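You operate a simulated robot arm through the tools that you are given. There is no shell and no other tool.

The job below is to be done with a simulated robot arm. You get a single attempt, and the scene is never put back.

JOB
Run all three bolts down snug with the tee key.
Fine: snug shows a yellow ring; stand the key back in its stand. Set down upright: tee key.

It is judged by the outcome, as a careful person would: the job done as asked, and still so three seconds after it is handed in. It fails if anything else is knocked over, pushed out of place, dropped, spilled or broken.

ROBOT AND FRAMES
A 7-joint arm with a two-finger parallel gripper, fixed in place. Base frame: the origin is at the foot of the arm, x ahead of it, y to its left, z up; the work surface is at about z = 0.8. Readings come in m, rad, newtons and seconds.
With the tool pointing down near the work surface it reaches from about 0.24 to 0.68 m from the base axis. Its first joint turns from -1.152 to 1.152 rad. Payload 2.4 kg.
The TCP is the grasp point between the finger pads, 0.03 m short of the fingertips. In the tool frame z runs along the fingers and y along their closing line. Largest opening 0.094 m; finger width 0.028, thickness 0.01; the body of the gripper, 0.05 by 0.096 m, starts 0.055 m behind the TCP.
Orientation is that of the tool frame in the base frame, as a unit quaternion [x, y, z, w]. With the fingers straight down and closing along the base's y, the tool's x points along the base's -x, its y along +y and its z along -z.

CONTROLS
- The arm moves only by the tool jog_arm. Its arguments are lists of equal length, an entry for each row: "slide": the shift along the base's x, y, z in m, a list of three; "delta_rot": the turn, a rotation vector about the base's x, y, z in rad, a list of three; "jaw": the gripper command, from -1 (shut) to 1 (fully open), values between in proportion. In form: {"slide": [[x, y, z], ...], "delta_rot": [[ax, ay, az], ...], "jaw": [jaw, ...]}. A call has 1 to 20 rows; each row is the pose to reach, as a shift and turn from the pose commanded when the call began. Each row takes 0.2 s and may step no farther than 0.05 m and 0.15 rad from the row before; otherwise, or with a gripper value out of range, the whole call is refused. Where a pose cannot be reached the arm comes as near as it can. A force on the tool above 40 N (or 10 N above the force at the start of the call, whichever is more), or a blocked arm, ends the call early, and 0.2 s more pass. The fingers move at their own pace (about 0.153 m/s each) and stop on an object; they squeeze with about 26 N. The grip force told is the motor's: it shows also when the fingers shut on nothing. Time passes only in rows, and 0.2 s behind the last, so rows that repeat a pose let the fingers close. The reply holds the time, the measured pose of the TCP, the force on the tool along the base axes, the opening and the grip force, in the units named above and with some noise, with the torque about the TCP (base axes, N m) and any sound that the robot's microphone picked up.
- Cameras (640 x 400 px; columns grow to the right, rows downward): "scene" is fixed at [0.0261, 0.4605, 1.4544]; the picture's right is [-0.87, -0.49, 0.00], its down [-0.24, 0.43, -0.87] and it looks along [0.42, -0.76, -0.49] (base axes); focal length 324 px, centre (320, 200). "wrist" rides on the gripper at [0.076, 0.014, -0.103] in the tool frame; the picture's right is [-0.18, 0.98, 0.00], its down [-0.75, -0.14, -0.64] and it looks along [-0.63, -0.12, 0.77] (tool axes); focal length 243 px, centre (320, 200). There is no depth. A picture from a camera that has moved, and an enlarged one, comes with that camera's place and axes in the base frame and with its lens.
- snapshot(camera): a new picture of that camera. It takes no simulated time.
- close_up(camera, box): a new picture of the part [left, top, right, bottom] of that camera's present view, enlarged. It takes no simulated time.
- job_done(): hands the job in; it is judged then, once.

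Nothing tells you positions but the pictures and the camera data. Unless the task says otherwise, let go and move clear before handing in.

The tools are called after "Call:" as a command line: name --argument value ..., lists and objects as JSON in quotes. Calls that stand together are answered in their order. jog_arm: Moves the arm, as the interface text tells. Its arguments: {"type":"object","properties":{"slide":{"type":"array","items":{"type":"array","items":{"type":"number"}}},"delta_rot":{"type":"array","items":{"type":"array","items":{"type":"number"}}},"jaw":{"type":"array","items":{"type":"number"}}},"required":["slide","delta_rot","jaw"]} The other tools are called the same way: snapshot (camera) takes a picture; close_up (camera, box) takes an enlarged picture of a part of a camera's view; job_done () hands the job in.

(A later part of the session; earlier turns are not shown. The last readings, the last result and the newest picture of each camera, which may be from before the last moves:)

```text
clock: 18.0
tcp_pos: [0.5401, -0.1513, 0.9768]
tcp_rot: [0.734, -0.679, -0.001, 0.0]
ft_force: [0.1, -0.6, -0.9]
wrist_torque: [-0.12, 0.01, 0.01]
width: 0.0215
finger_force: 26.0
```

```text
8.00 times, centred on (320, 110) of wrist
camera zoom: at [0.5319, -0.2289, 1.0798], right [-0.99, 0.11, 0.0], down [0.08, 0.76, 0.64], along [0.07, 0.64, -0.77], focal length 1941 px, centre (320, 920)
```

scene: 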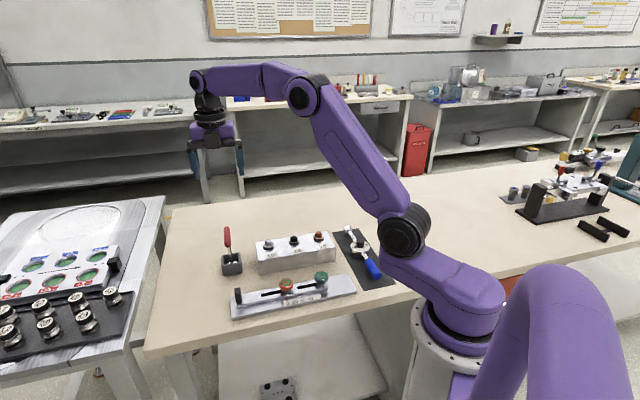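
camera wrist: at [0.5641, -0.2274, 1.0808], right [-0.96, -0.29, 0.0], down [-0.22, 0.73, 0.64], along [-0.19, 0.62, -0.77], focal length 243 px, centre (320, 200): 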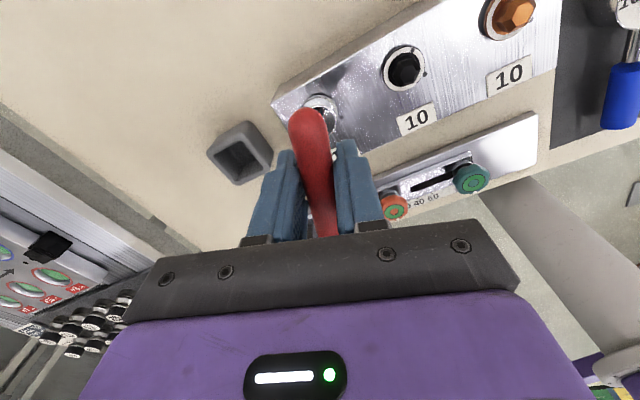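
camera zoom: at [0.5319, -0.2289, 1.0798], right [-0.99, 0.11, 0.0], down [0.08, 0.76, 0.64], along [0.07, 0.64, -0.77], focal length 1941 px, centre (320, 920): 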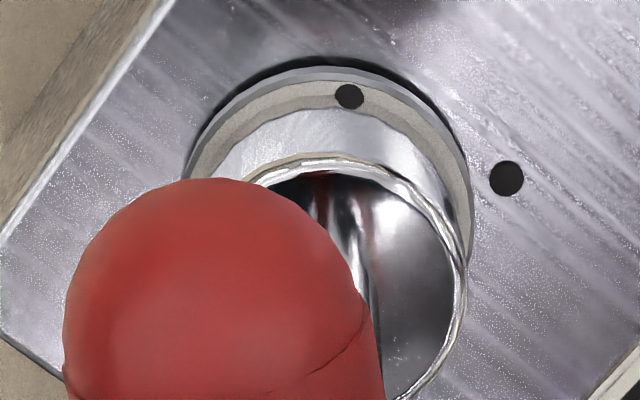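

The bolt descends as it turns and still needs very little torque. About 70° remain until its dot meets the block's dot; continuing.

Call:
jog_arm --slide '[[0, -0.0003, -0.0003], [0, -0.0004, -0.0005], [0, -0.0004, -0.0007], [0, -0.0003, -0.001], [0, -0.0003, -0.001]]' --delta_rot '[[0, 0, -0.1], [0, 0, -0.2], [0, 0, -0.3], [0, 0, -0.4], [0, 0, -0.4]]' --jaw '[-1, -1, -1, -1, -1]'

Call:
close_up --camera "scene" --box '[260, 225, 290, 250]'

Call:
close_up --camera "wrist" --box '[295, 85, 345, 135]'

```text
clock: 19.2
tcp_pos: [0.5415, -0.1514, 0.9757]
tcp_rot: [-0.584, 0.812, 0.0, 0.001]
ft_force: [-1.3, -1.8, -1.2]
wrist_torque: [-0.11, 0.13, 0.03]
width: 0.0218
finger_force: 26.4
```

```text
16.00 times, centred on (275, 238) of scene
camera zoom: at [0.0261, 0.4604, 1.4544], right [-0.87, -0.49, 0.0], down [-0.24, 0.43, -0.87], along [0.42, -0.76, -0.49], focal length 5192 px, centre (1040, -400)
```

zoom: 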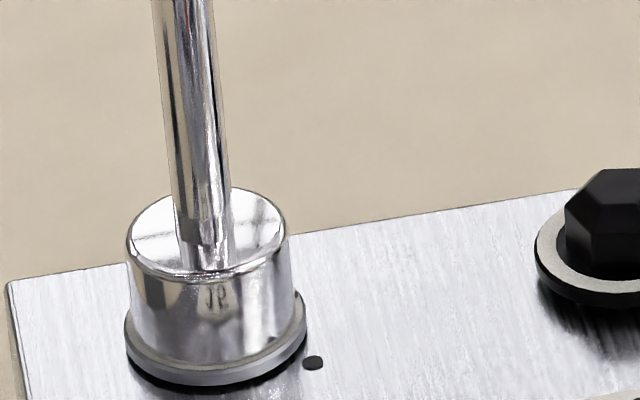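

```text
8.00 times, centred on (320, 110) of wrist
camera zoom: at [0.5023, -0.2199, 1.0794], right [-0.87, 0.49, 0.0], down [0.37, 0.67, 0.64], along [0.31, 0.56, -0.77], focal length 1941 px, centre (320, 920)
```

zoom: 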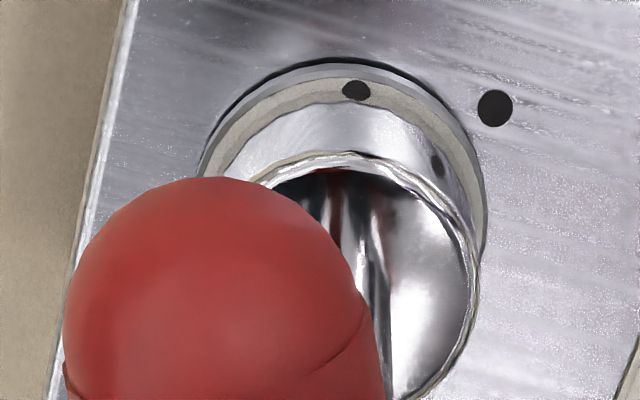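

The gap under the flange is shrinking and still no turning torque. I'll take smaller steps from here, checking for the yellow ring each time.

Call:
jog_arm --slide '[[-0.0003, -0.0003, -0.0003], [-0.0005, -0.0004, -0.0006], [-0.0005, -0.0004, -0.0009], [-0.0005, -0.0004, -0.0009]]' --delta_rot '[[0, 0, -0.1], [0, 0, -0.2], [0, 0, -0.3], [0, 0, -0.3]]' --jaw '[-1, -1, -1, -1]'

Call:
close_up --camera "scene" --box '[260, 225, 290, 250]'

Call:
close_up --camera "wrist" --box '[295, 85, 345, 135]'

```text
clock: 20.2
tcp_pos: [0.5392, -0.1524, 0.9758]
tcp_rot: [-0.456, 0.89, 0.001, 0.001]
ft_force: [-4.3, 1.4, 7.8]
wrist_torque: [-0.1, 0.19, 0.1]
width: 0.0214
finger_force: 25.8
```

```text
16.00 times, centred on (275, 238) of scene
camera zoom: at [0.0258, 0.4605, 1.4544], right [-0.87, -0.49, 0.0], down [-0.24, 0.43, -0.87], along [0.42, -0.76, -0.49], focal length 5192 px, centre (1040, -400)
```

zoom: 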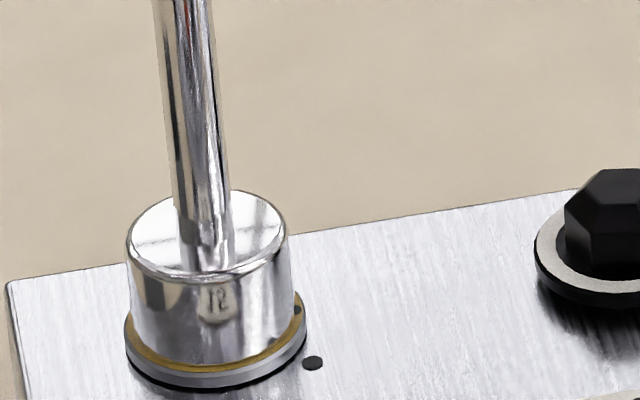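

```text
8.00 times, centred on (320, 110) of wrist
camera zoom: at [0.4834, -0.2062, 1.0789], right [-0.69, 0.72, 0.0], down [0.55, 0.53, 0.64], along [0.47, 0.44, -0.77], focal length 1941 px, centre (320, 920)
```

zoom: 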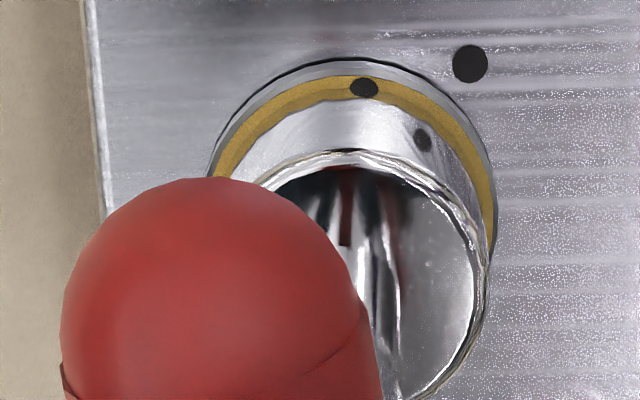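

The yellow ring is showing on the silver bolt, so it is snug and I stop turning. Next I'll lift the key straight off.

Call:
jog_arm --slide '[[0, 0, 0.002], [0, 0, 0.008], [0, 0, 0.018], [0, 0, 0.03], [0, 0, 0.045], [0, 0, 0.055], [0, 0, 0.055]]' --delta_rot '[[0, 0, 0], [0, 0, 0], [0, 0, 0], [0, 0, 0], [0, 0, 0], [0, 0, 0], [0, 0, 0]]' --jaw '[-1, -1, -1, -1, -1, -1, -1]'

Call:
snapshot --camera "wrist"

Call:
close_up --camera "scene" --box '[250, 200, 330, 255]'

```text
clock: 21.8
tcp_pos: [0.5397, -0.1515, 1.0312]
tcp_rot: [-0.456, 0.89, 0.001, 0.0]
ft_force: [0.5, -0.5, -2.5]
wrist_torque: [-0.01, -0.01, 0.0]
width: 0.0173
finger_force: 26.1
```

```text
taken
camera wrist: at [0.4833, -0.2059, 1.1338], right [-0.69, 0.72, 0.0], down [0.55, 0.53, 0.64], along [0.46, 0.44, -0.77], focal length 243 px, centre (320, 200)
```

wrist: 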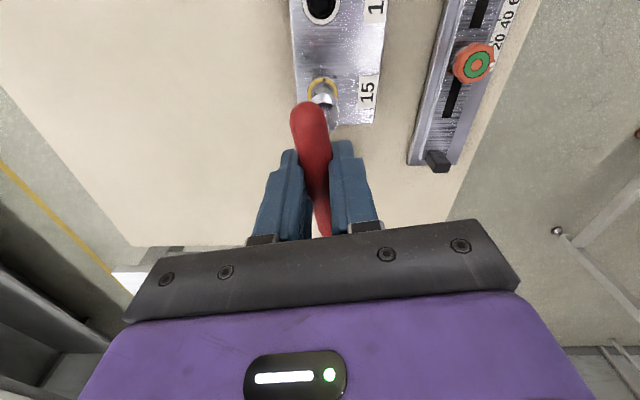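

```text
7.27 times, centred on (290, 228) of scene
camera zoom: at [0.0261, 0.4605, 1.4544], right [-0.87, -0.49, 0.0], down [-0.24, 0.43, -0.87], along [0.42, -0.76, -0.49], focal length 2360 px, centre (538, 0)
```

zoom: 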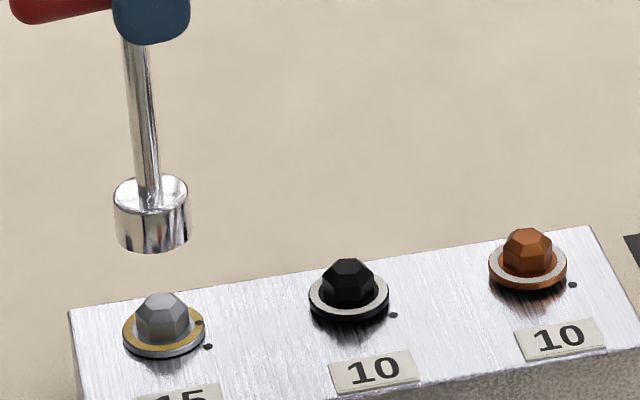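

The silver bolt's yellow ring is clear. The grip opening changed from 0.0216 to 0.0173 m, so I'm checking how the bar sits in the fingers.

Call:
close_up --camera "wrist" --box '[230, 60, 410, 250]'

Call:
close_up --camera "scene" --box '[230, 160, 300, 245]'

Call:
close_up --camera "wrist" --box '[295, 65, 345, 115]'

```text
2.11 times, centred on (320, 155) of wrist
camera zoom: at [0.4833, -0.2059, 1.1338], right [-0.69, 0.72, 0.0], down [0.55, 0.53, 0.64], along [0.46, 0.44, -0.77], focal length 511 px, centre (320, 295)
```

zoom: 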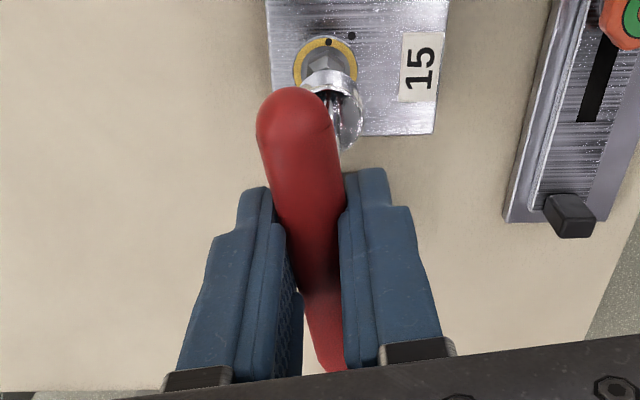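

```text
4.71 times, centred on (265, 202) of scene
camera zoom: at [0.0261, 0.4605, 1.4544], right [-0.87, -0.49, 0.0], down [-0.24, 0.43, -0.87], along [0.42, -0.76, -0.49], focal length 1527 px, centre (579, 188)
```

zoom: 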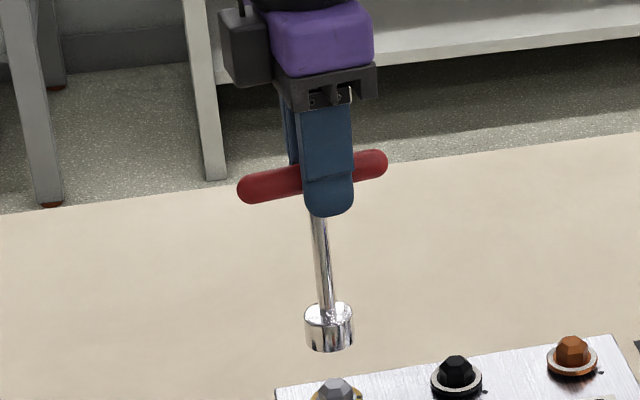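

```text
8.00 times, centred on (320, 90) of wrist
camera zoom: at [0.4833, -0.2059, 1.1338], right [-0.69, 0.72, 0.0], down [0.55, 0.53, 0.64], along [0.46, 0.44, -0.77], focal length 1941 px, centre (320, 1080)
```

zoom: 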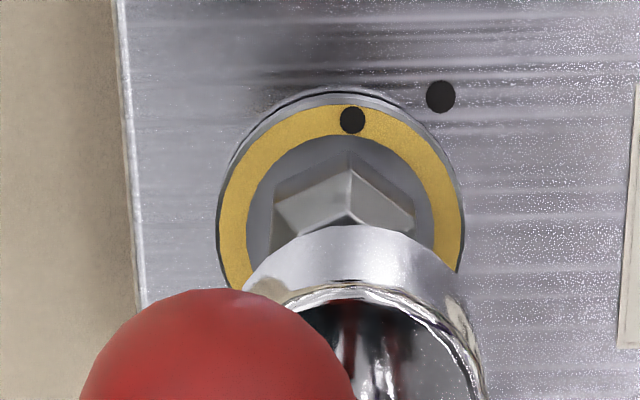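

The key has slid about 9 mm lower in the fingers during the pull-off, but it's still held firmly and level. I'll zoom on the socket in the wrist view to measure its present offset from the tool axis.

Call:
close_up --camera "wrist" --box '[290, 70, 360, 140]'

Call:
close_up --camera "scene" --box '[255, 170, 305, 250]'

```text
5.71 times, centred on (325, 105) of wrist
camera zoom: at [0.4833, -0.2059, 1.1338], right [-0.69, 0.72, 0.0], down [0.55, 0.53, 0.64], along [0.46, 0.44, -0.77], focal length 1386 px, centre (291, 743)
```

zoom: 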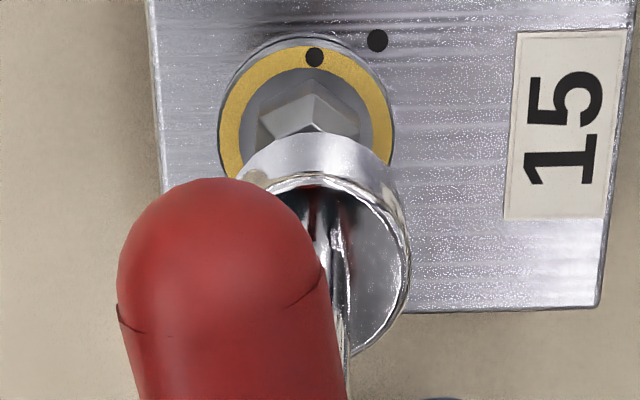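

```text
5.00 times, centred on (280, 210) of scene
camera zoom: at [0.0261, 0.4605, 1.4544], right [-0.87, -0.49, 0.0], down [-0.24, 0.43, -0.87], along [0.42, -0.76, -0.49], focal length 1623 px, centre (520, 150)
```

zoom: 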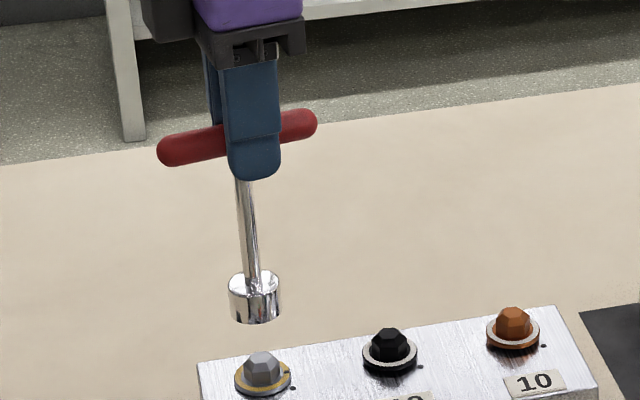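

The key now leans very slightly (about 1.5°), and I've worked out the socket's offset from the tool axis: about -3.3 mm along tool x and +2.7 mm along tool y. Next I'll move over the black bolt, estimated at (0.485, -0.203), with a small turn to match its hex.

Call:
jog_arm --slide '[[-0.018, -0.0185, 0.0], [-0.036, -0.037, 0.0], [-0.0541, -0.0555, 0.0], [-0.0541, -0.0555, -0.01], [-0.0541, -0.0555, -0.018], [-0.0541, -0.0555, -0.018]]' --delta_rot '[[0, 0, 0.02], [0, 0, 0.04], [0, 0, 0.045], [0, 0, 0.045], [0, 0, 0.045], [0, 0, 0.045]]' --jaw '[-1, -1, -1, -1, -1, -1]'

Call:
close_up --camera "wrist" --box '[280, 60, 360, 140]'

Call:
close_up --camera "scene" --box '[275, 210, 315, 250]'

```text
clock: 23.2
tcp_pos: [0.486, -0.2059, 1.0126]
tcp_rot: [-0.476, 0.879, 0.0, 0.001]
ft_force: [-0.2, 0.4, -0.9]
wrist_torque: [-0.02, -0.01, -0.01]
width: 0.0171
finger_force: 26.6
```

```text
5.00 times, centred on (320, 100) of wrist
camera zoom: at [0.4328, -0.2632, 1.1161], right [-0.72, 0.69, 0.0], down [0.53, 0.55, 0.64], along [0.44, 0.47, -0.77], focal length 1213 px, centre (320, 700)
```

zoom: 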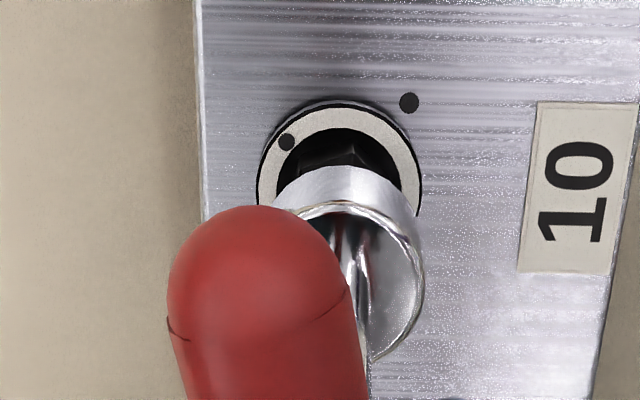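

```text
10.00 times, centred on (295, 230) of scene
camera zoom: at [0.0261, 0.4605, 1.4544], right [-0.87, -0.49, 0.0], down [-0.24, 0.43, -0.87], along [0.42, -0.76, -0.49], focal length 3245 px, centre (570, -100)
```

zoom: 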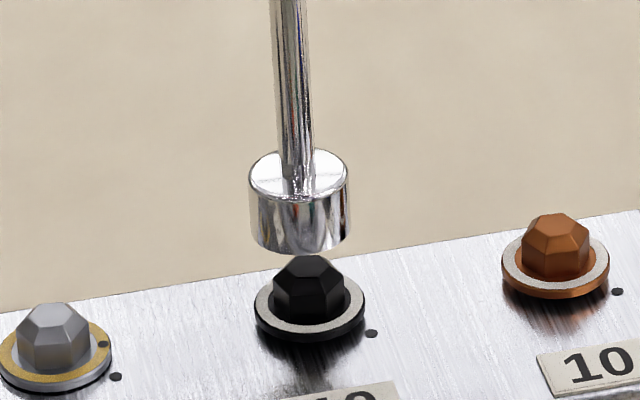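

The socket hovers over the black bolt, about 2 mm off. I'll zoom in to read the hex angle before correcting.

Call:
close_up --camera "wrist" --box '[300, 75, 345, 115]'

Call:
close_up --camera "scene" --box '[282, 228, 306, 246]'

```text
10.00 times, centred on (322, 95) of wrist
camera zoom: at [0.4328, -0.2632, 1.1161], right [-0.72, 0.69, 0.0], down [0.53, 0.55, 0.64], along [0.44, 0.47, -0.77], focal length 2426 px, centre (295, 1250)
```

zoom: 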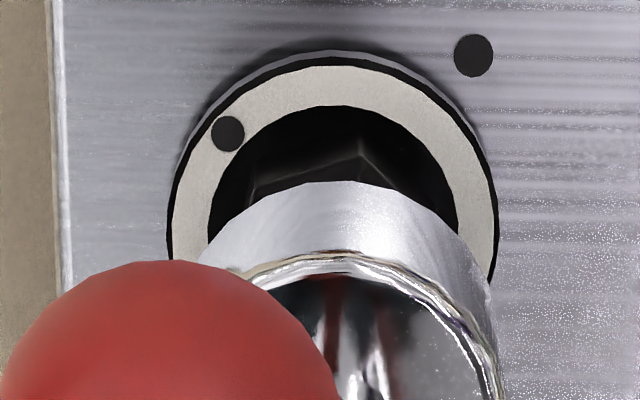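

```text
16.00 times, centred on (294, 237) of scene
camera zoom: at [0.0261, 0.4605, 1.4544], right [-0.87, -0.49, 0.0], down [-0.24, 0.43, -0.87], along [0.42, -0.76, -0.49], focal length 5192 px, centre (736, -392)
```

zoom: 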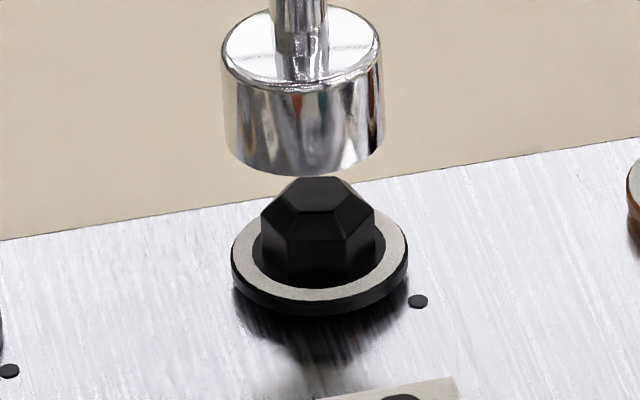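

The black bolt's corner angle calls for about 0.1 rad of positive turn to match the socket. I'll apply that with the lateral correction and lower to the head.

Call:
jog_arm --slide '[[-0.0012, -0.0012, 0.0], [-0.0012, -0.0012, -0.004], [-0.0012, -0.0012, -0.008], [-0.0012, -0.0012, -0.011], [-0.0012, -0.0012, -0.013], [-0.0012, -0.0012, -0.013]]' --delta_rot '[[0, 0, 0.05], [0, 0, 0.1], [0, 0, 0.1], [0, 0, 0.1], [0, 0, 0.1], [0, 0, 0.1]]' --jaw '[-1, -1, -1, -1, -1, -1]'

Call:
close_up --camera "scene" --box '[282, 228, 306, 246]'

Call:
close_up --camera "wrist" --box '[300, 80, 350, 130]'

```text
clock: 24.6
tcp_pos: [0.4843, -0.2082, 0.9996]
tcp_rot: [-0.519, 0.855, 0.001, 0.0]
ft_force: [0.3, -0.1, -1.8]
wrist_torque: [0.02, -0.01, 0.04]
width: 0.0173
finger_force: 25.8
```

```text
16.00 times, centred on (294, 237) of scene
camera zoom: at [0.0261, 0.4605, 1.4544], right [-0.87, -0.49, 0.0], down [-0.24, 0.43, -0.87], along [0.42, -0.76, -0.49], focal length 5192 px, centre (736, -392)
```

zoom: 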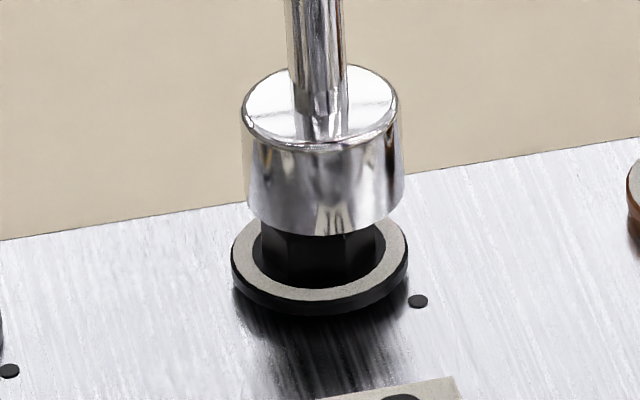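

```text
8.00 times, centred on (325, 105) of wrist
camera zoom: at [0.4366, -0.27, 1.1023], right [-0.79, 0.62, 0.0], down [0.47, 0.6, 0.64], along [0.4, 0.51, -0.77], focal length 1941 px, centre (280, 960)
```

zoom: 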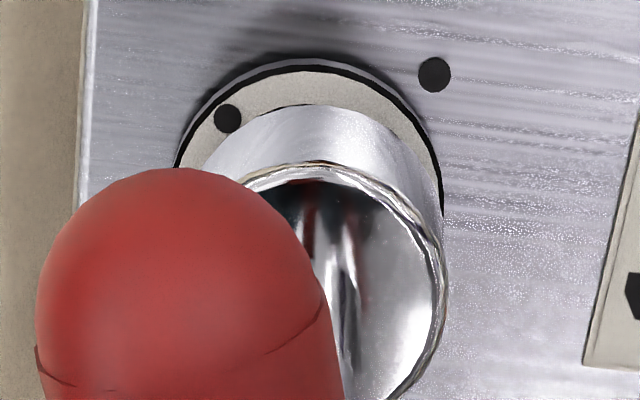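

Alignment is within about 1 mm and there's no contact force yet. Lowering onto the head in small steps.

Call:
jog_arm --slide '[[0.0003, 0.0004, -0.001], [0.0003, 0.0004, -0.002], [0.0003, 0.0004, -0.003], [0.0003, 0.0004, -0.004], [0.0003, 0.0004, -0.004]]' --delta_rot '[[0, 0, 0], [0, 0, 0], [0, 0, 0], [0, 0, 0], [0, 0, 0]]' --jaw '[-1, -1, -1, -1, -1]'

Call:
close_up --camera "scene" --box '[282, 228, 306, 246]'

```text
clock: 25.8
tcp_pos: [0.4839, -0.2082, 0.9965]
tcp_rot: [-0.52, 0.854, 0.0, 0.0]
ft_force: [0.2, 0.0, -0.6]
wrist_torque: [0.09, -0.08, -0.02]
width: 0.0171
finger_force: 25.9
```

```text
16.00 times, centred on (294, 237) of scene
camera zoom: at [0.0261, 0.4605, 1.4544], right [-0.87, -0.49, 0.0], down [-0.24, 0.43, -0.87], along [0.42, -0.76, -0.49], focal length 5192 px, centre (736, -392)
```

zoom: 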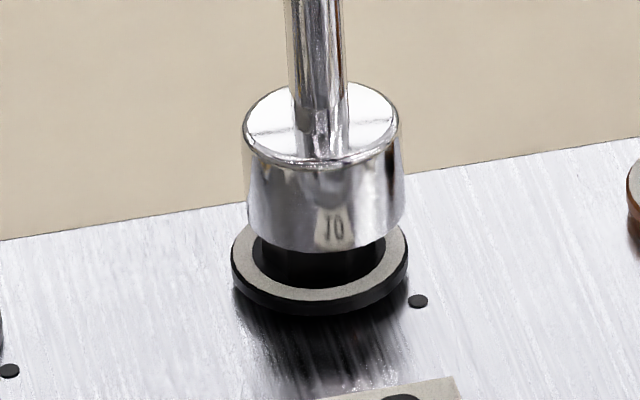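

Slight contact pushes toward +x/+y, matching the scene view. I'll shift 0.7 mm that way and continue down.

Call:
jog_arm --slide '[[0.0006, 0.0006, 0.0], [0.0007, 0.0006, -0.001], [0.0007, 0.0006, -0.002], [0.0007, 0.0006, -0.003], [0.0007, 0.0006, -0.003]]' --delta_rot '[[0, 0, 0], [0, 0, 0], [0, 0, 0], [0, 0, 0], [0, 0, 0]]' --jaw '[-1, -1, -1, -1, -1]'

Call:
close_up --camera "scene" --box '[282, 228, 306, 246]'

```text
clock: 27.0
tcp_pos: [0.4849, -0.208, 0.9929]
tcp_rot: [-0.519, 0.855, 0.001, 0.002]
ft_force: [0.6, 0.0, -2.2]
wrist_torque: [-0.01, -0.01, -0.02]
width: 0.0173
finger_force: 25.6
```

```text
16.00 times, centred on (294, 237) of scene
camera zoom: at [0.0261, 0.4605, 1.4544], right [-0.87, -0.49, 0.0], down [-0.24, 0.43, -0.87], along [0.42, -0.76, -0.49], focal length 5192 px, centre (736, -392)
```

zoom: 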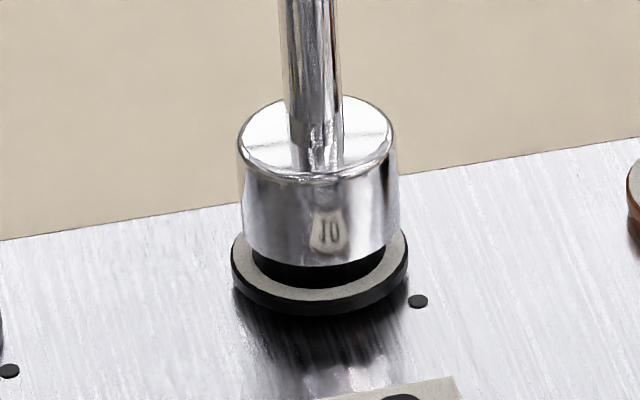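

The side load has gone and the socket is sliding over the head. Lowering the rest of the way.

Call:
jog_arm --slide '[[0, 0, -0.001], [0, 0, -0.002], [0, 0, -0.003], [0, 0, -0.004], [0, 0, -0.0045], [0, 0, -0.0045]]' --delta_rot '[[0, 0, 0], [0, 0, 0], [0, 0, 0], [0, 0, 0], [0, 0, 0], [0, 0, 0]]' --jaw '[-1, -1, -1, -1, -1, -1]'

Call:
close_up --camera "scene" --box '[282, 228, 306, 246]'

```text
clock: 28.4
tcp_pos: [0.4852, -0.2079, 0.9888]
tcp_rot: [-0.52, 0.854, 0.0, 0.001]
ft_force: [-0.1, 0.3, -1.6]
wrist_torque: [-0.01, 0.01, 0.01]
width: 0.0173
finger_force: 26.2
```

```text
16.00 times, centred on (294, 237) of scene
camera zoom: at [0.0261, 0.4605, 1.4544], right [-0.87, -0.49, 0.0], down [-0.24, 0.43, -0.87], along [0.42, -0.76, -0.49], focal length 5192 px, centre (736, -392)
```

zoom: 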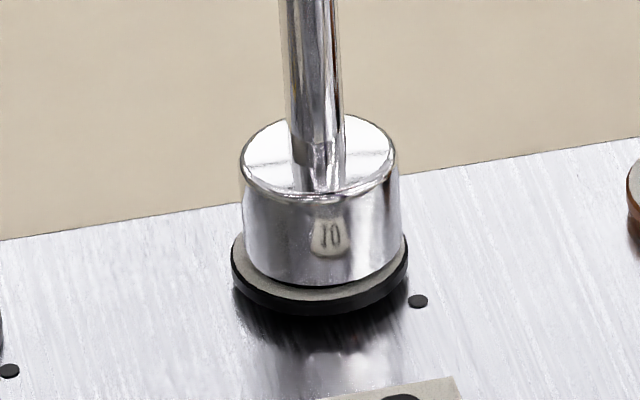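

Seated with no side load. I'll turn clockwise again, this time moving the tool centre along a small arc so the socket axis stays on the bolt.

Call:
jog_arm --slide '[[-0.0004, -0.0001, -0.0002], [-0.0008, -0.0001, -0.0004], [-0.0013, -0.0001, -0.0006], [-0.0017, 0.0, -0.0008], [-0.0017, 0.0, -0.0008]]' --delta_rot '[[0, 0, -0.1], [0, 0, -0.2], [0, 0, -0.3], [0, 0, -0.4], [0, 0, -0.4]]' --jaw '[-1, -1, -1, -1, -1]'

Call:
close_up --camera "scene" --box '[282, 228, 306, 246]'

Call:
close_up --camera "wrist" --box '[295, 85, 345, 135]'

```text
clock: 29.6
tcp_pos: [0.4842, -0.2086, 0.9871]
tcp_rot: [-0.338, 0.941, 0.001, 0.0]
ft_force: [0.1, 0.5, -1.2]
wrist_torque: [0.0, -0.01, -0.04]
width: 0.0173
finger_force: 26.1
```

```text
16.00 times, centred on (294, 237) of scene
camera zoom: at [0.0261, 0.4605, 1.4544], right [-0.87, -0.49, 0.0], down [-0.24, 0.43, -0.87], along [0.42, -0.76, -0.49], focal length 5192 px, centre (736, -392)
```

zoom: 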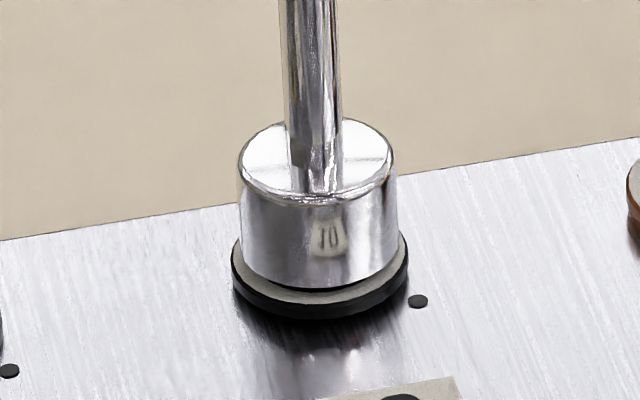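

```text
8.00 times, centred on (320, 110) of wrist
camera zoom: at [0.416, -0.2461, 1.09], right [-0.49, 0.87, 0.0], down [0.67, 0.37, 0.64], along [0.56, 0.31, -0.77], focal length 1941 px, centre (320, 920)
```

zoom: 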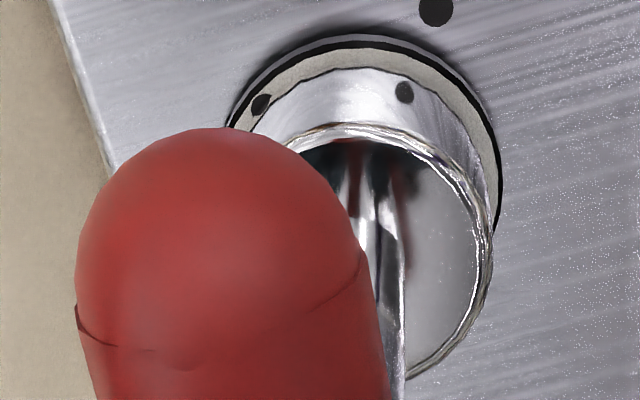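

Turning smoothly with no side load. Continuing clockwise.

Call:
jog_arm --slide '[[-0.0004, 0.0001, -0.0002], [-0.0008, 0.0002, -0.0004], [-0.0012, 0.0004, -0.0006], [-0.0016, 0.0006, -0.0008], [-0.0016, 0.0006, -0.0008]]' --delta_rot '[[0, 0, -0.1], [0, 0, -0.2], [0, 0, -0.3], [0, 0, -0.4], [0, 0, -0.4]]' --jaw '[-1, -1, -1, -1, -1]'

Call:
close_up --camera "scene" --box '[282, 228, 306, 246]'

Call:
close_up --camera "wrist" --box '[295, 85, 345, 135]'

```text
clock: 30.8
tcp_pos: [0.4827, -0.2074, 0.9855]
tcp_rot: [-0.146, 0.989, 0.001, 0.001]
ft_force: [0.1, -0.1, -1.6]
wrist_torque: [0.01, -0.01, -0.01]
width: 0.0172
finger_force: 26.2
```

```text
16.00 times, centred on (294, 237) of scene
camera zoom: at [0.0261, 0.4605, 1.4544], right [-0.87, -0.49, 0.0], down [-0.24, 0.43, -0.87], along [0.42, -0.76, -0.49], focal length 5192 px, centre (736, -392)
```

zoom: 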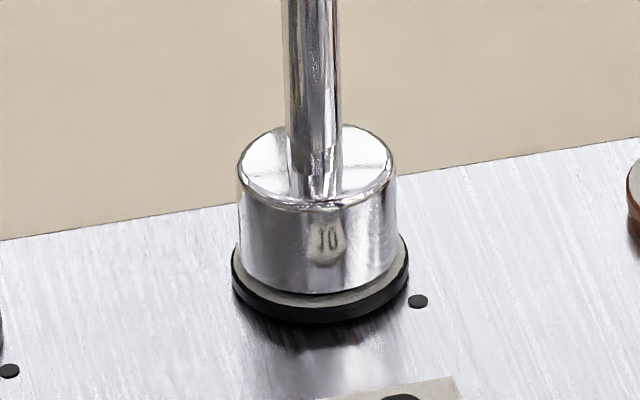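

```text
8.00 times, centred on (320, 110) of wrist
camera zoom: at [0.4048, -0.2158, 1.0889], right [-0.11, 0.99, 0.0], down [0.76, 0.08, 0.64], along [0.64, 0.07, -0.77], focal length 1941 px, centre (320, 920)
```

zoom: 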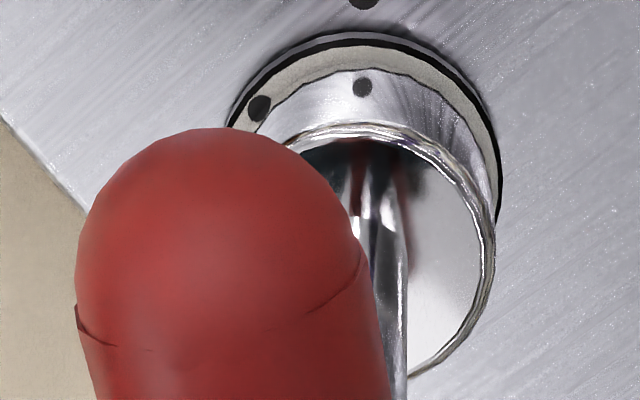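

Still free-running. I'll take a smaller step now, as the gap is closing.

Call:
jog_arm --slide '[[-0.0003, 0.0003, -0.0002], [-0.0006, 0.0006, -0.0004], [-0.0006, 0.0006, -0.0004]]' --delta_rot '[[0, 0, -0.1], [0, 0, -0.2], [0, 0, -0.2]]' --jaw '[-1, -1, -1]'

Call:
close_up --camera "scene" --box '[282, 228, 306, 246]'

Call:
close_up --camera "wrist" --box '[295, 85, 345, 135]'

```text
clock: 31.6
tcp_pos: [0.481, -0.2062, 0.9872]
tcp_rot: [-0.046, 0.999, 0.0, 0.0]
ft_force: [-1.7, 0.4, 2.1]
wrist_torque: [0.01, 0.18, 0.08]
width: 0.0171
finger_force: 26.2
```

```text
16.00 times, centred on (294, 237) of scene
camera zoom: at [0.026, 0.4605, 1.4544], right [-0.87, -0.49, 0.0], down [-0.24, 0.43, -0.87], along [0.42, -0.76, -0.49], focal length 5192 px, centre (736, -392)
```

zoom: 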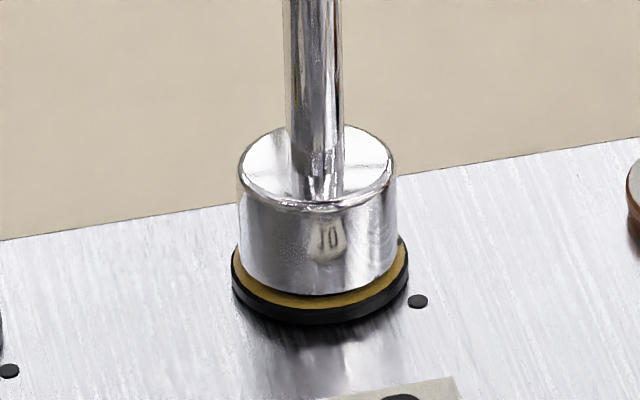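

```text
8.00 times, centred on (320, 110) of wrist
camera zoom: at [0.4039, -0.1997, 1.0886], right [0.09, 1.0, 0.0], down [0.76, -0.07, 0.64], along [0.64, -0.06, -0.77], focal length 1941 px, centre (320, 920)
```

zoom: 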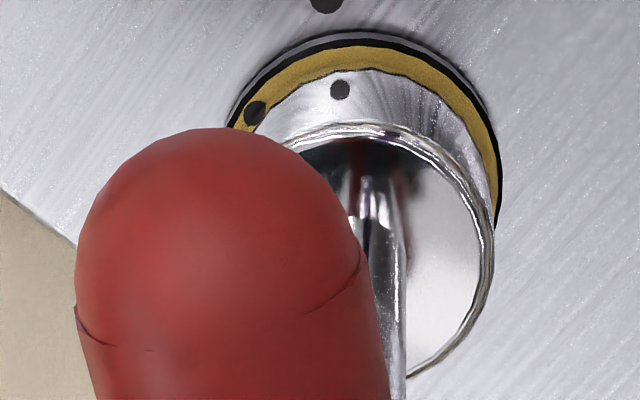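

The yellow ring shows on the black bolt. I'll back the key off slightly within the hex play to unload it, then check forces before lifting.

Call:
jog_arm --slide '[[-0.0002, -0.0001, 0.0005], [-0.0003, -0.0001, 0.001], [-0.0003, -0.0001, 0.001]]' --delta_rot '[[0, 0, 0.04], [0, 0, 0.08], [0, 0, 0.08]]' --jaw '[-1, -1, -1]'

Call:
close_up --camera "scene" --box '[282, 228, 306, 246]'

```text
clock: 32.4
tcp_pos: [0.4821, -0.2057, 0.9872]
tcp_rot: [-0.088, 0.996, 0.0, 0.001]
ft_force: [0.7, -1.1, -1.9]
wrist_torque: [0.01, -0.06, 0.01]
width: 0.0172
finger_force: 26.0
```

```text
16.00 times, centred on (294, 237) of scene
camera zoom: at [0.0261, 0.4605, 1.4544], right [-0.87, -0.49, 0.0], down [-0.24, 0.43, -0.87], along [0.42, -0.76, -0.49], focal length 5192 px, centre (736, -392)
```

zoom: 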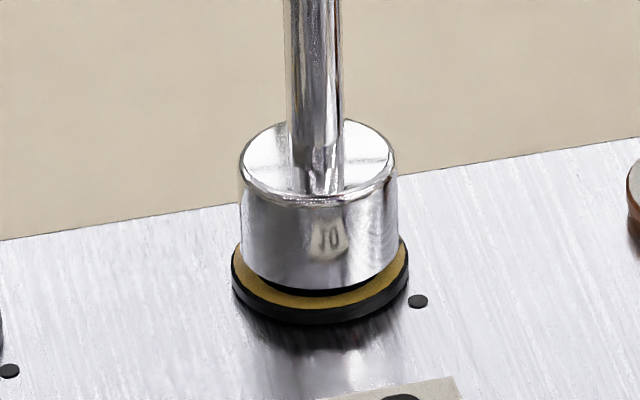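

Unloaded and the ring is still yellow. Lifting straight off slowly.

Call:
jog_arm --slide '[[0, 0, 0.003], [0, 0, 0.006], [0, 0, 0.01], [0, 0, 0.015], [0, 0, 0.022], [0, 0, 0.032], [0, 0, 0.044], [0, 0, 0.044]]' --delta_rot '[[0, 0, 0], [0, 0, 0], [0, 0, 0], [0, 0, 0], [0, 0, 0], [0, 0, 0], [0, 0, 0], [0, 0, 0]]' --jaw '[-1, -1, -1, -1, -1, -1, -1, -1]'

Call:
close_up --camera "scene" --box '[255, 175, 335, 255]'

Call:
snapshot --camera "wrist"

Call:
close_up --camera "wrist" --box '[285, 65, 355, 135]'

```text
clock: 34.2
tcp_pos: [0.4811, -0.2075, 1.0317]
tcp_rot: [-0.086, 0.996, 0.0, 0.001]
ft_force: [-0.2, -0.2, -2.6]
wrist_torque: [-0.02, 0.03, -0.01]
width: 0.0172
finger_force: 26.6
```

```text
5.00 times, centred on (295, 215) of scene
camera zoom: at [0.0261, 0.4605, 1.4544], right [-0.87, -0.49, 0.0], down [-0.24, 0.43, -0.87], along [0.42, -0.76, -0.49], focal length 1623 px, centre (445, 125)
```

zoom: 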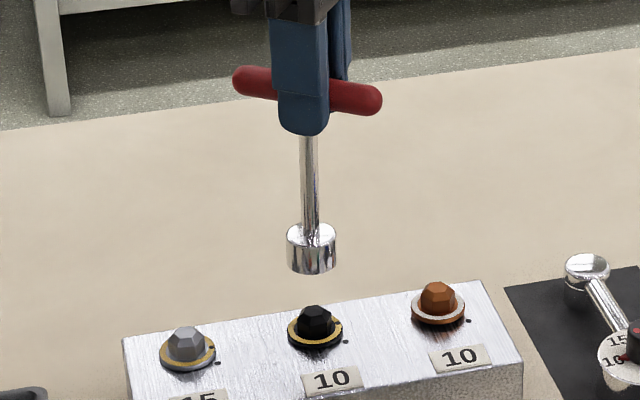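

```text
taken
camera wrist: at [0.4041, -0.207, 1.1348], right [0.01, 1.0, 0.0], down [0.77, -0.01, 0.64], along [0.64, -0.01, -0.77], focal length 243 px, centre (320, 200)
```

wrist: 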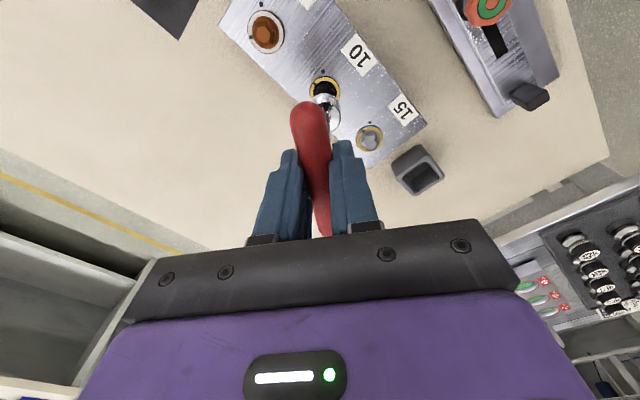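

```text
5.71 times, centred on (320, 100) of wrist
camera zoom: at [0.4041, -0.207, 1.1348], right [0.01, 1.0, 0.0], down [0.77, -0.01, 0.64], along [0.64, -0.01, -0.77], focal length 1386 px, centre (320, 771)
```

zoom: 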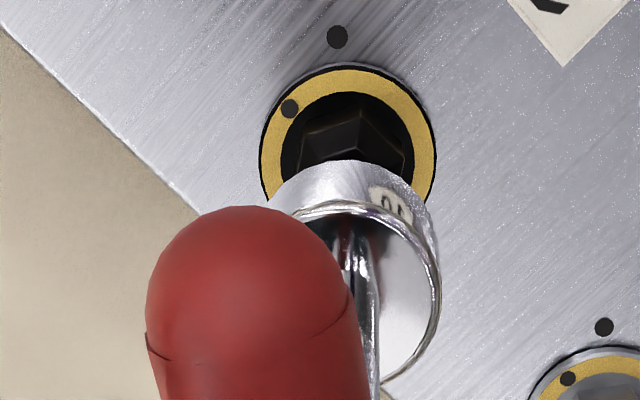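

Both finished bolts show yellow rings and the key came off cleanly. I'll look at the orange bolt's hex angle now.

Call:
close_up --camera "wrist" --box '[235, 5, 300, 65]'

Call:
close_up --camera "scene" --box '[295, 220, 325, 245]'

```text
6.67 times, centred on (268, 35) of wrist
camera zoom: at [0.4041, -0.207, 1.1348], right [0.01, 1.0, 0.0], down [0.77, -0.01, 0.64], along [0.64, -0.01, -0.77], focal length 1618 px, centre (670, 1300)
```

zoom: 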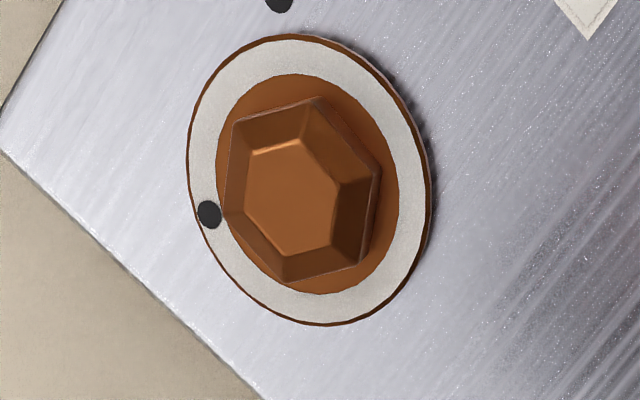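

```text
16.00 times, centred on (310, 232) of scene
camera zoom: at [0.0261, 0.4605, 1.4544], right [-0.87, -0.49, 0.0], down [-0.24, 0.43, -0.87], along [0.42, -0.76, -0.49], focal length 5192 px, centre (480, -320)
```

zoom: 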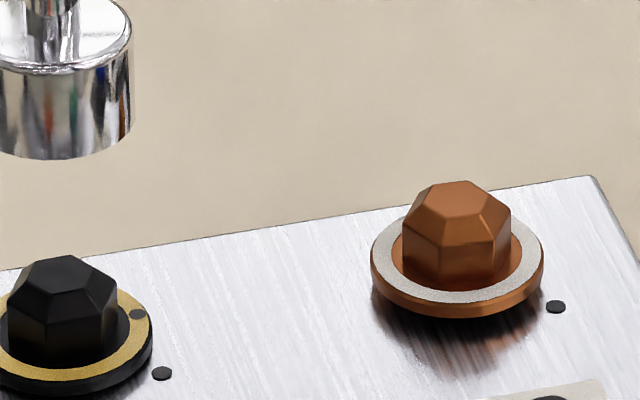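

The orange bolt's corner angle is about -76°, which nearly matches the key's present angle. I'll move over the orange bolt and check alignment.

Call:
jog_arm --slide '[[-0.018, -0.0184, 0.0], [-0.036, -0.0368, 0.0], [-0.0544, -0.0552, 0.0], [-0.0544, -0.0552, -0.01], [-0.0544, -0.0552, -0.02], [-0.0544, -0.0552, -0.02]]' --delta_rot '[[0, 0, 0.01], [0, 0, 0.02], [0, 0, 0.022], [0, 0, 0.022], [0, 0, 0.022], [0, 0, 0.022]]' --jaw '[-1, -1, -1, -1, -1, -1]'

Call:
close_up --camera "scene" --box '[295, 215, 325, 245]'

Call:
close_up --camera "wrist" --box '[290, 70, 350, 130]'

```text
clock: 35.6
tcp_pos: [0.428, -0.2607, 1.0115]
tcp_rot: [-0.098, 0.995, 0.0, 0.001]
ft_force: [-0.1, 0.4, -2.2]
wrist_torque: [-0.01, 0.01, 0.0]
width: 0.0171
finger_force: 26.4
```

```text
13.33 times, centred on (310, 230) of scene
camera zoom: at [0.0261, 0.4605, 1.4544], right [-0.87, -0.49, 0.0], down [-0.24, 0.43, -0.87], along [0.42, -0.76, -0.49], focal length 4327 px, centre (453, -200)
```

zoom: 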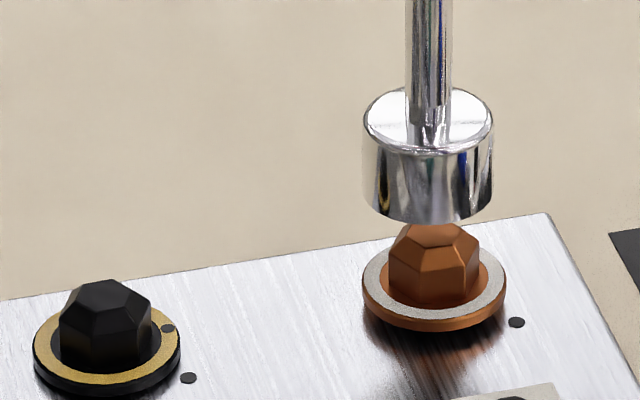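

```text
6.67 times, centred on (320, 100) of wrist
camera zoom: at [0.3499, -0.2623, 1.114], right [-0.01, 1.0, 0.0], down [0.77, 0.01, 0.64], along [0.64, 0.01, -0.77], focal length 1618 px, centre (320, 867)
```

zoom: 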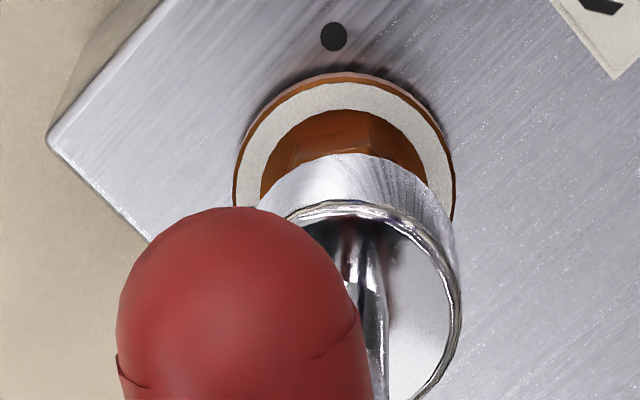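

Using what the black bolt taught me about the view's bias, the socket is within about 0.5 mm of the orange bolt. I'll lower gently.

Call:
jog_arm --slide '[[-0.0004, 0.0003, -0.004], [-0.0004, 0.0003, -0.008], [-0.0004, 0.0003, -0.011], [-0.0004, 0.0003, -0.0125], [-0.0004, 0.0003, -0.014], [-0.0004, 0.0003, -0.014]]' --delta_rot '[[0, 0, 0], [0, 0, 0], [0, 0, 0], [0, 0, 0], [0, 0, 0], [0, 0, 0]]' --jaw '[-1, -1, -1, -1, -1, -1]'

Call:
close_up --camera "scene" --box '[297, 222, 323, 244]'

```text
clock: 37.0
tcp_pos: [0.4272, -0.2608, 0.9965]
tcp_rot: [-0.098, 0.995, 0.001, 0.001]
ft_force: [-0.1, 0.9, -2.1]
wrist_torque: [0.03, 0.01, 0.01]
width: 0.0173
finger_force: 26.1
```

```text
16.00 times, centred on (310, 233) of scene
camera zoom: at [0.0261, 0.4605, 1.4544], right [-0.87, -0.49, 0.0], down [-0.24, 0.43, -0.87], along [0.42, -0.76, -0.49], focal length 5192 px, centre (480, -328)
```

zoom: 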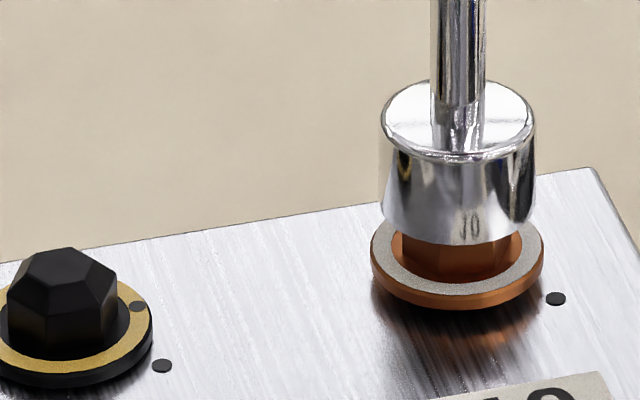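

Well centred with no contact force. Continuing down.

Call:
jog_arm --slide '[[0, 0, -0.001], [0, 0, -0.002], [0, 0, -0.003], [0, 0, -0.004], [0, 0, -0.004]]' --delta_rot '[[0, 0, 0], [0, 0, 0], [0, 0, 0], [0, 0, 0], [0, 0, 0]]' --jaw '[-1, -1, -1, -1, -1]'

Call:
close_up --camera "scene" --box '[297, 222, 323, 244]'

```text
clock: 38.2
tcp_pos: [0.4264, -0.262, 0.9921]
tcp_rot: [-0.098, 0.995, 0.0, 0.001]
ft_force: [1.3, 0.8, -1.3]
wrist_torque: [-0.03, 0.0, -0.03]
width: 0.0173
finger_force: 25.9
```

```text
16.00 times, centred on (310, 233) of scene
camera zoom: at [0.0261, 0.4605, 1.4544], right [-0.87, -0.49, 0.0], down [-0.24, 0.43, -0.87], along [0.42, -0.76, -0.49], focal length 5192 px, centre (480, -328)
```

zoom: 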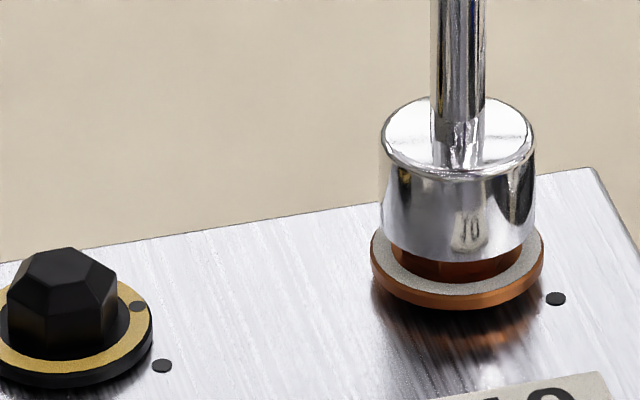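

The socket is slipping over the head freely. A few more millimetres to seat it.

Call:
jog_arm --slide '[[0, 0, -0.001], [0, 0, -0.002], [0, 0, -0.003], [0, 0, -0.004], [0, 0, -0.004]]' --delta_rot '[[0, 0, 0], [0, 0, 0], [0, 0, 0], [0, 0, 0], [0, 0, 0]]' --jaw '[-1, -1, -1, -1, -1]'

Call:
close_up --camera "scene" --box '[297, 222, 323, 244]'

Call:
close_up --camera "wrist" --box '[295, 80, 345, 130]'

```text
clock: 39.4
tcp_pos: [0.4266, -0.262, 0.9884]
tcp_rot: [-0.097, 0.995, 0.0, 0.001]
ft_force: [0.7, 0.0, -0.6]
wrist_torque: [-0.02, 0.02, -0.01]
width: 0.0171
finger_force: 26.0
```

```text
16.00 times, centred on (310, 233) of scene
camera zoom: at [0.0261, 0.4605, 1.4544], right [-0.87, -0.49, 0.0], down [-0.24, 0.43, -0.87], along [0.42, -0.76, -0.49], focal length 5192 px, centre (480, -328)
```

zoom: 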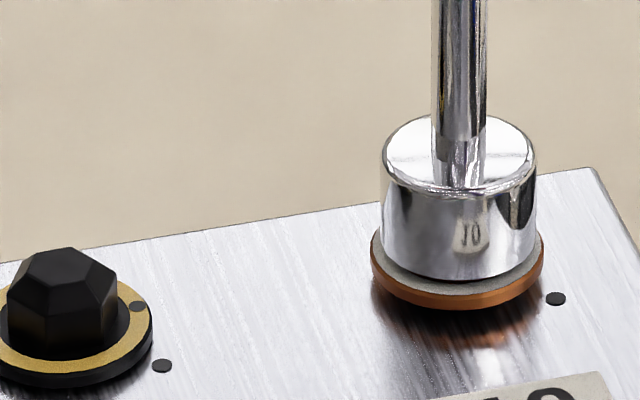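

```text
8.00 times, centred on (320, 105) of wrist
camera zoom: at [0.3485, -0.263, 1.0913], right [-0.01, 1.0, 0.0], down [0.77, 0.01, 0.64], along [0.64, 0.01, -0.77], focal length 1941 px, centre (320, 960)
```

zoom: 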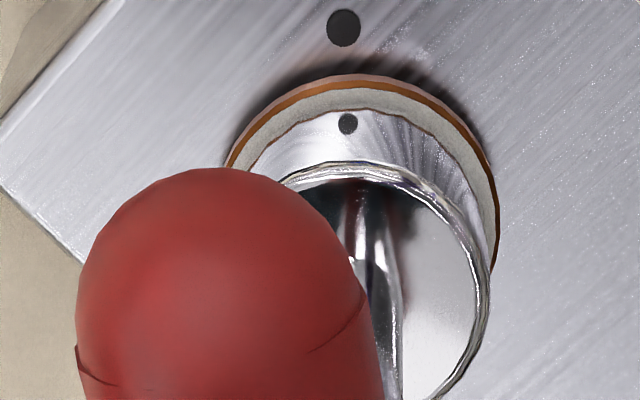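

Seated. Turning clockwise with the same arc compensation.

Call:
jog_arm --slide '[[-0.0003, 0.0003, -0.0002], [-0.0006, 0.0006, -0.0004], [-0.0009, 0.0009, -0.0006], [-0.0011, 0.0013, -0.0008], [-0.0013, 0.0017, -0.001], [-0.0013, 0.0017, -0.001]]' --delta_rot '[[0, 0, -0.1], [0, 0, -0.2], [0, 0, -0.3], [0, 0, -0.4], [0, 0, -0.5], [0, 0, -0.5]]' --jaw '[-1, -1, -1, -1, -1, -1]'

Call:
close_up --camera "scene" --box '[297, 222, 323, 244]'

Call:
close_up --camera "wrist" --box '[295, 80, 345, 130]'

```text
clock: 40.8
tcp_pos: [0.4252, -0.2595, 0.9884]
tcp_rot: [0.153, 0.988, 0.0, 0.001]
ft_force: [0.1, 1.1, -2.1]
wrist_torque: [0.04, 0.02, -0.02]
width: 0.0173
finger_force: 25.7
```

```text
16.00 times, centred on (310, 233) of scene
camera zoom: at [0.0261, 0.4605, 1.4544], right [-0.87, -0.49, 0.0], down [-0.24, 0.43, -0.87], along [0.42, -0.76, -0.49], focal length 5192 px, centre (480, -328)
```

zoom: 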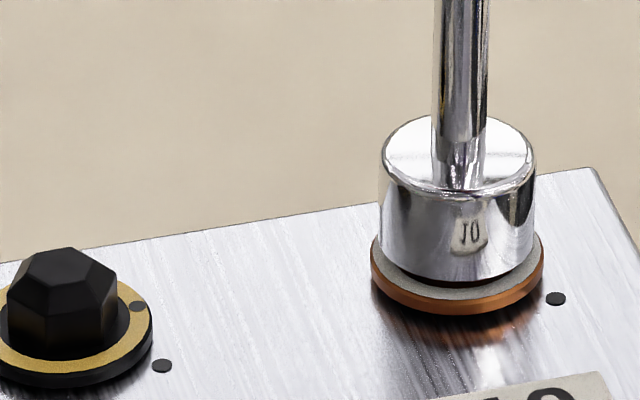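

```text
8.00 times, centred on (320, 105) of wrist
camera zoom: at [0.3563, -0.2237, 1.091], right [0.47, 0.88, 0.0], down [0.67, -0.36, 0.64], along [0.57, -0.3, -0.77], focal length 1941 px, centre (320, 960)
```

zoom: 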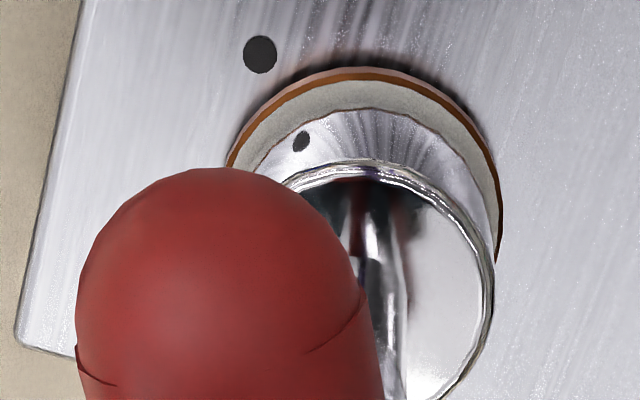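

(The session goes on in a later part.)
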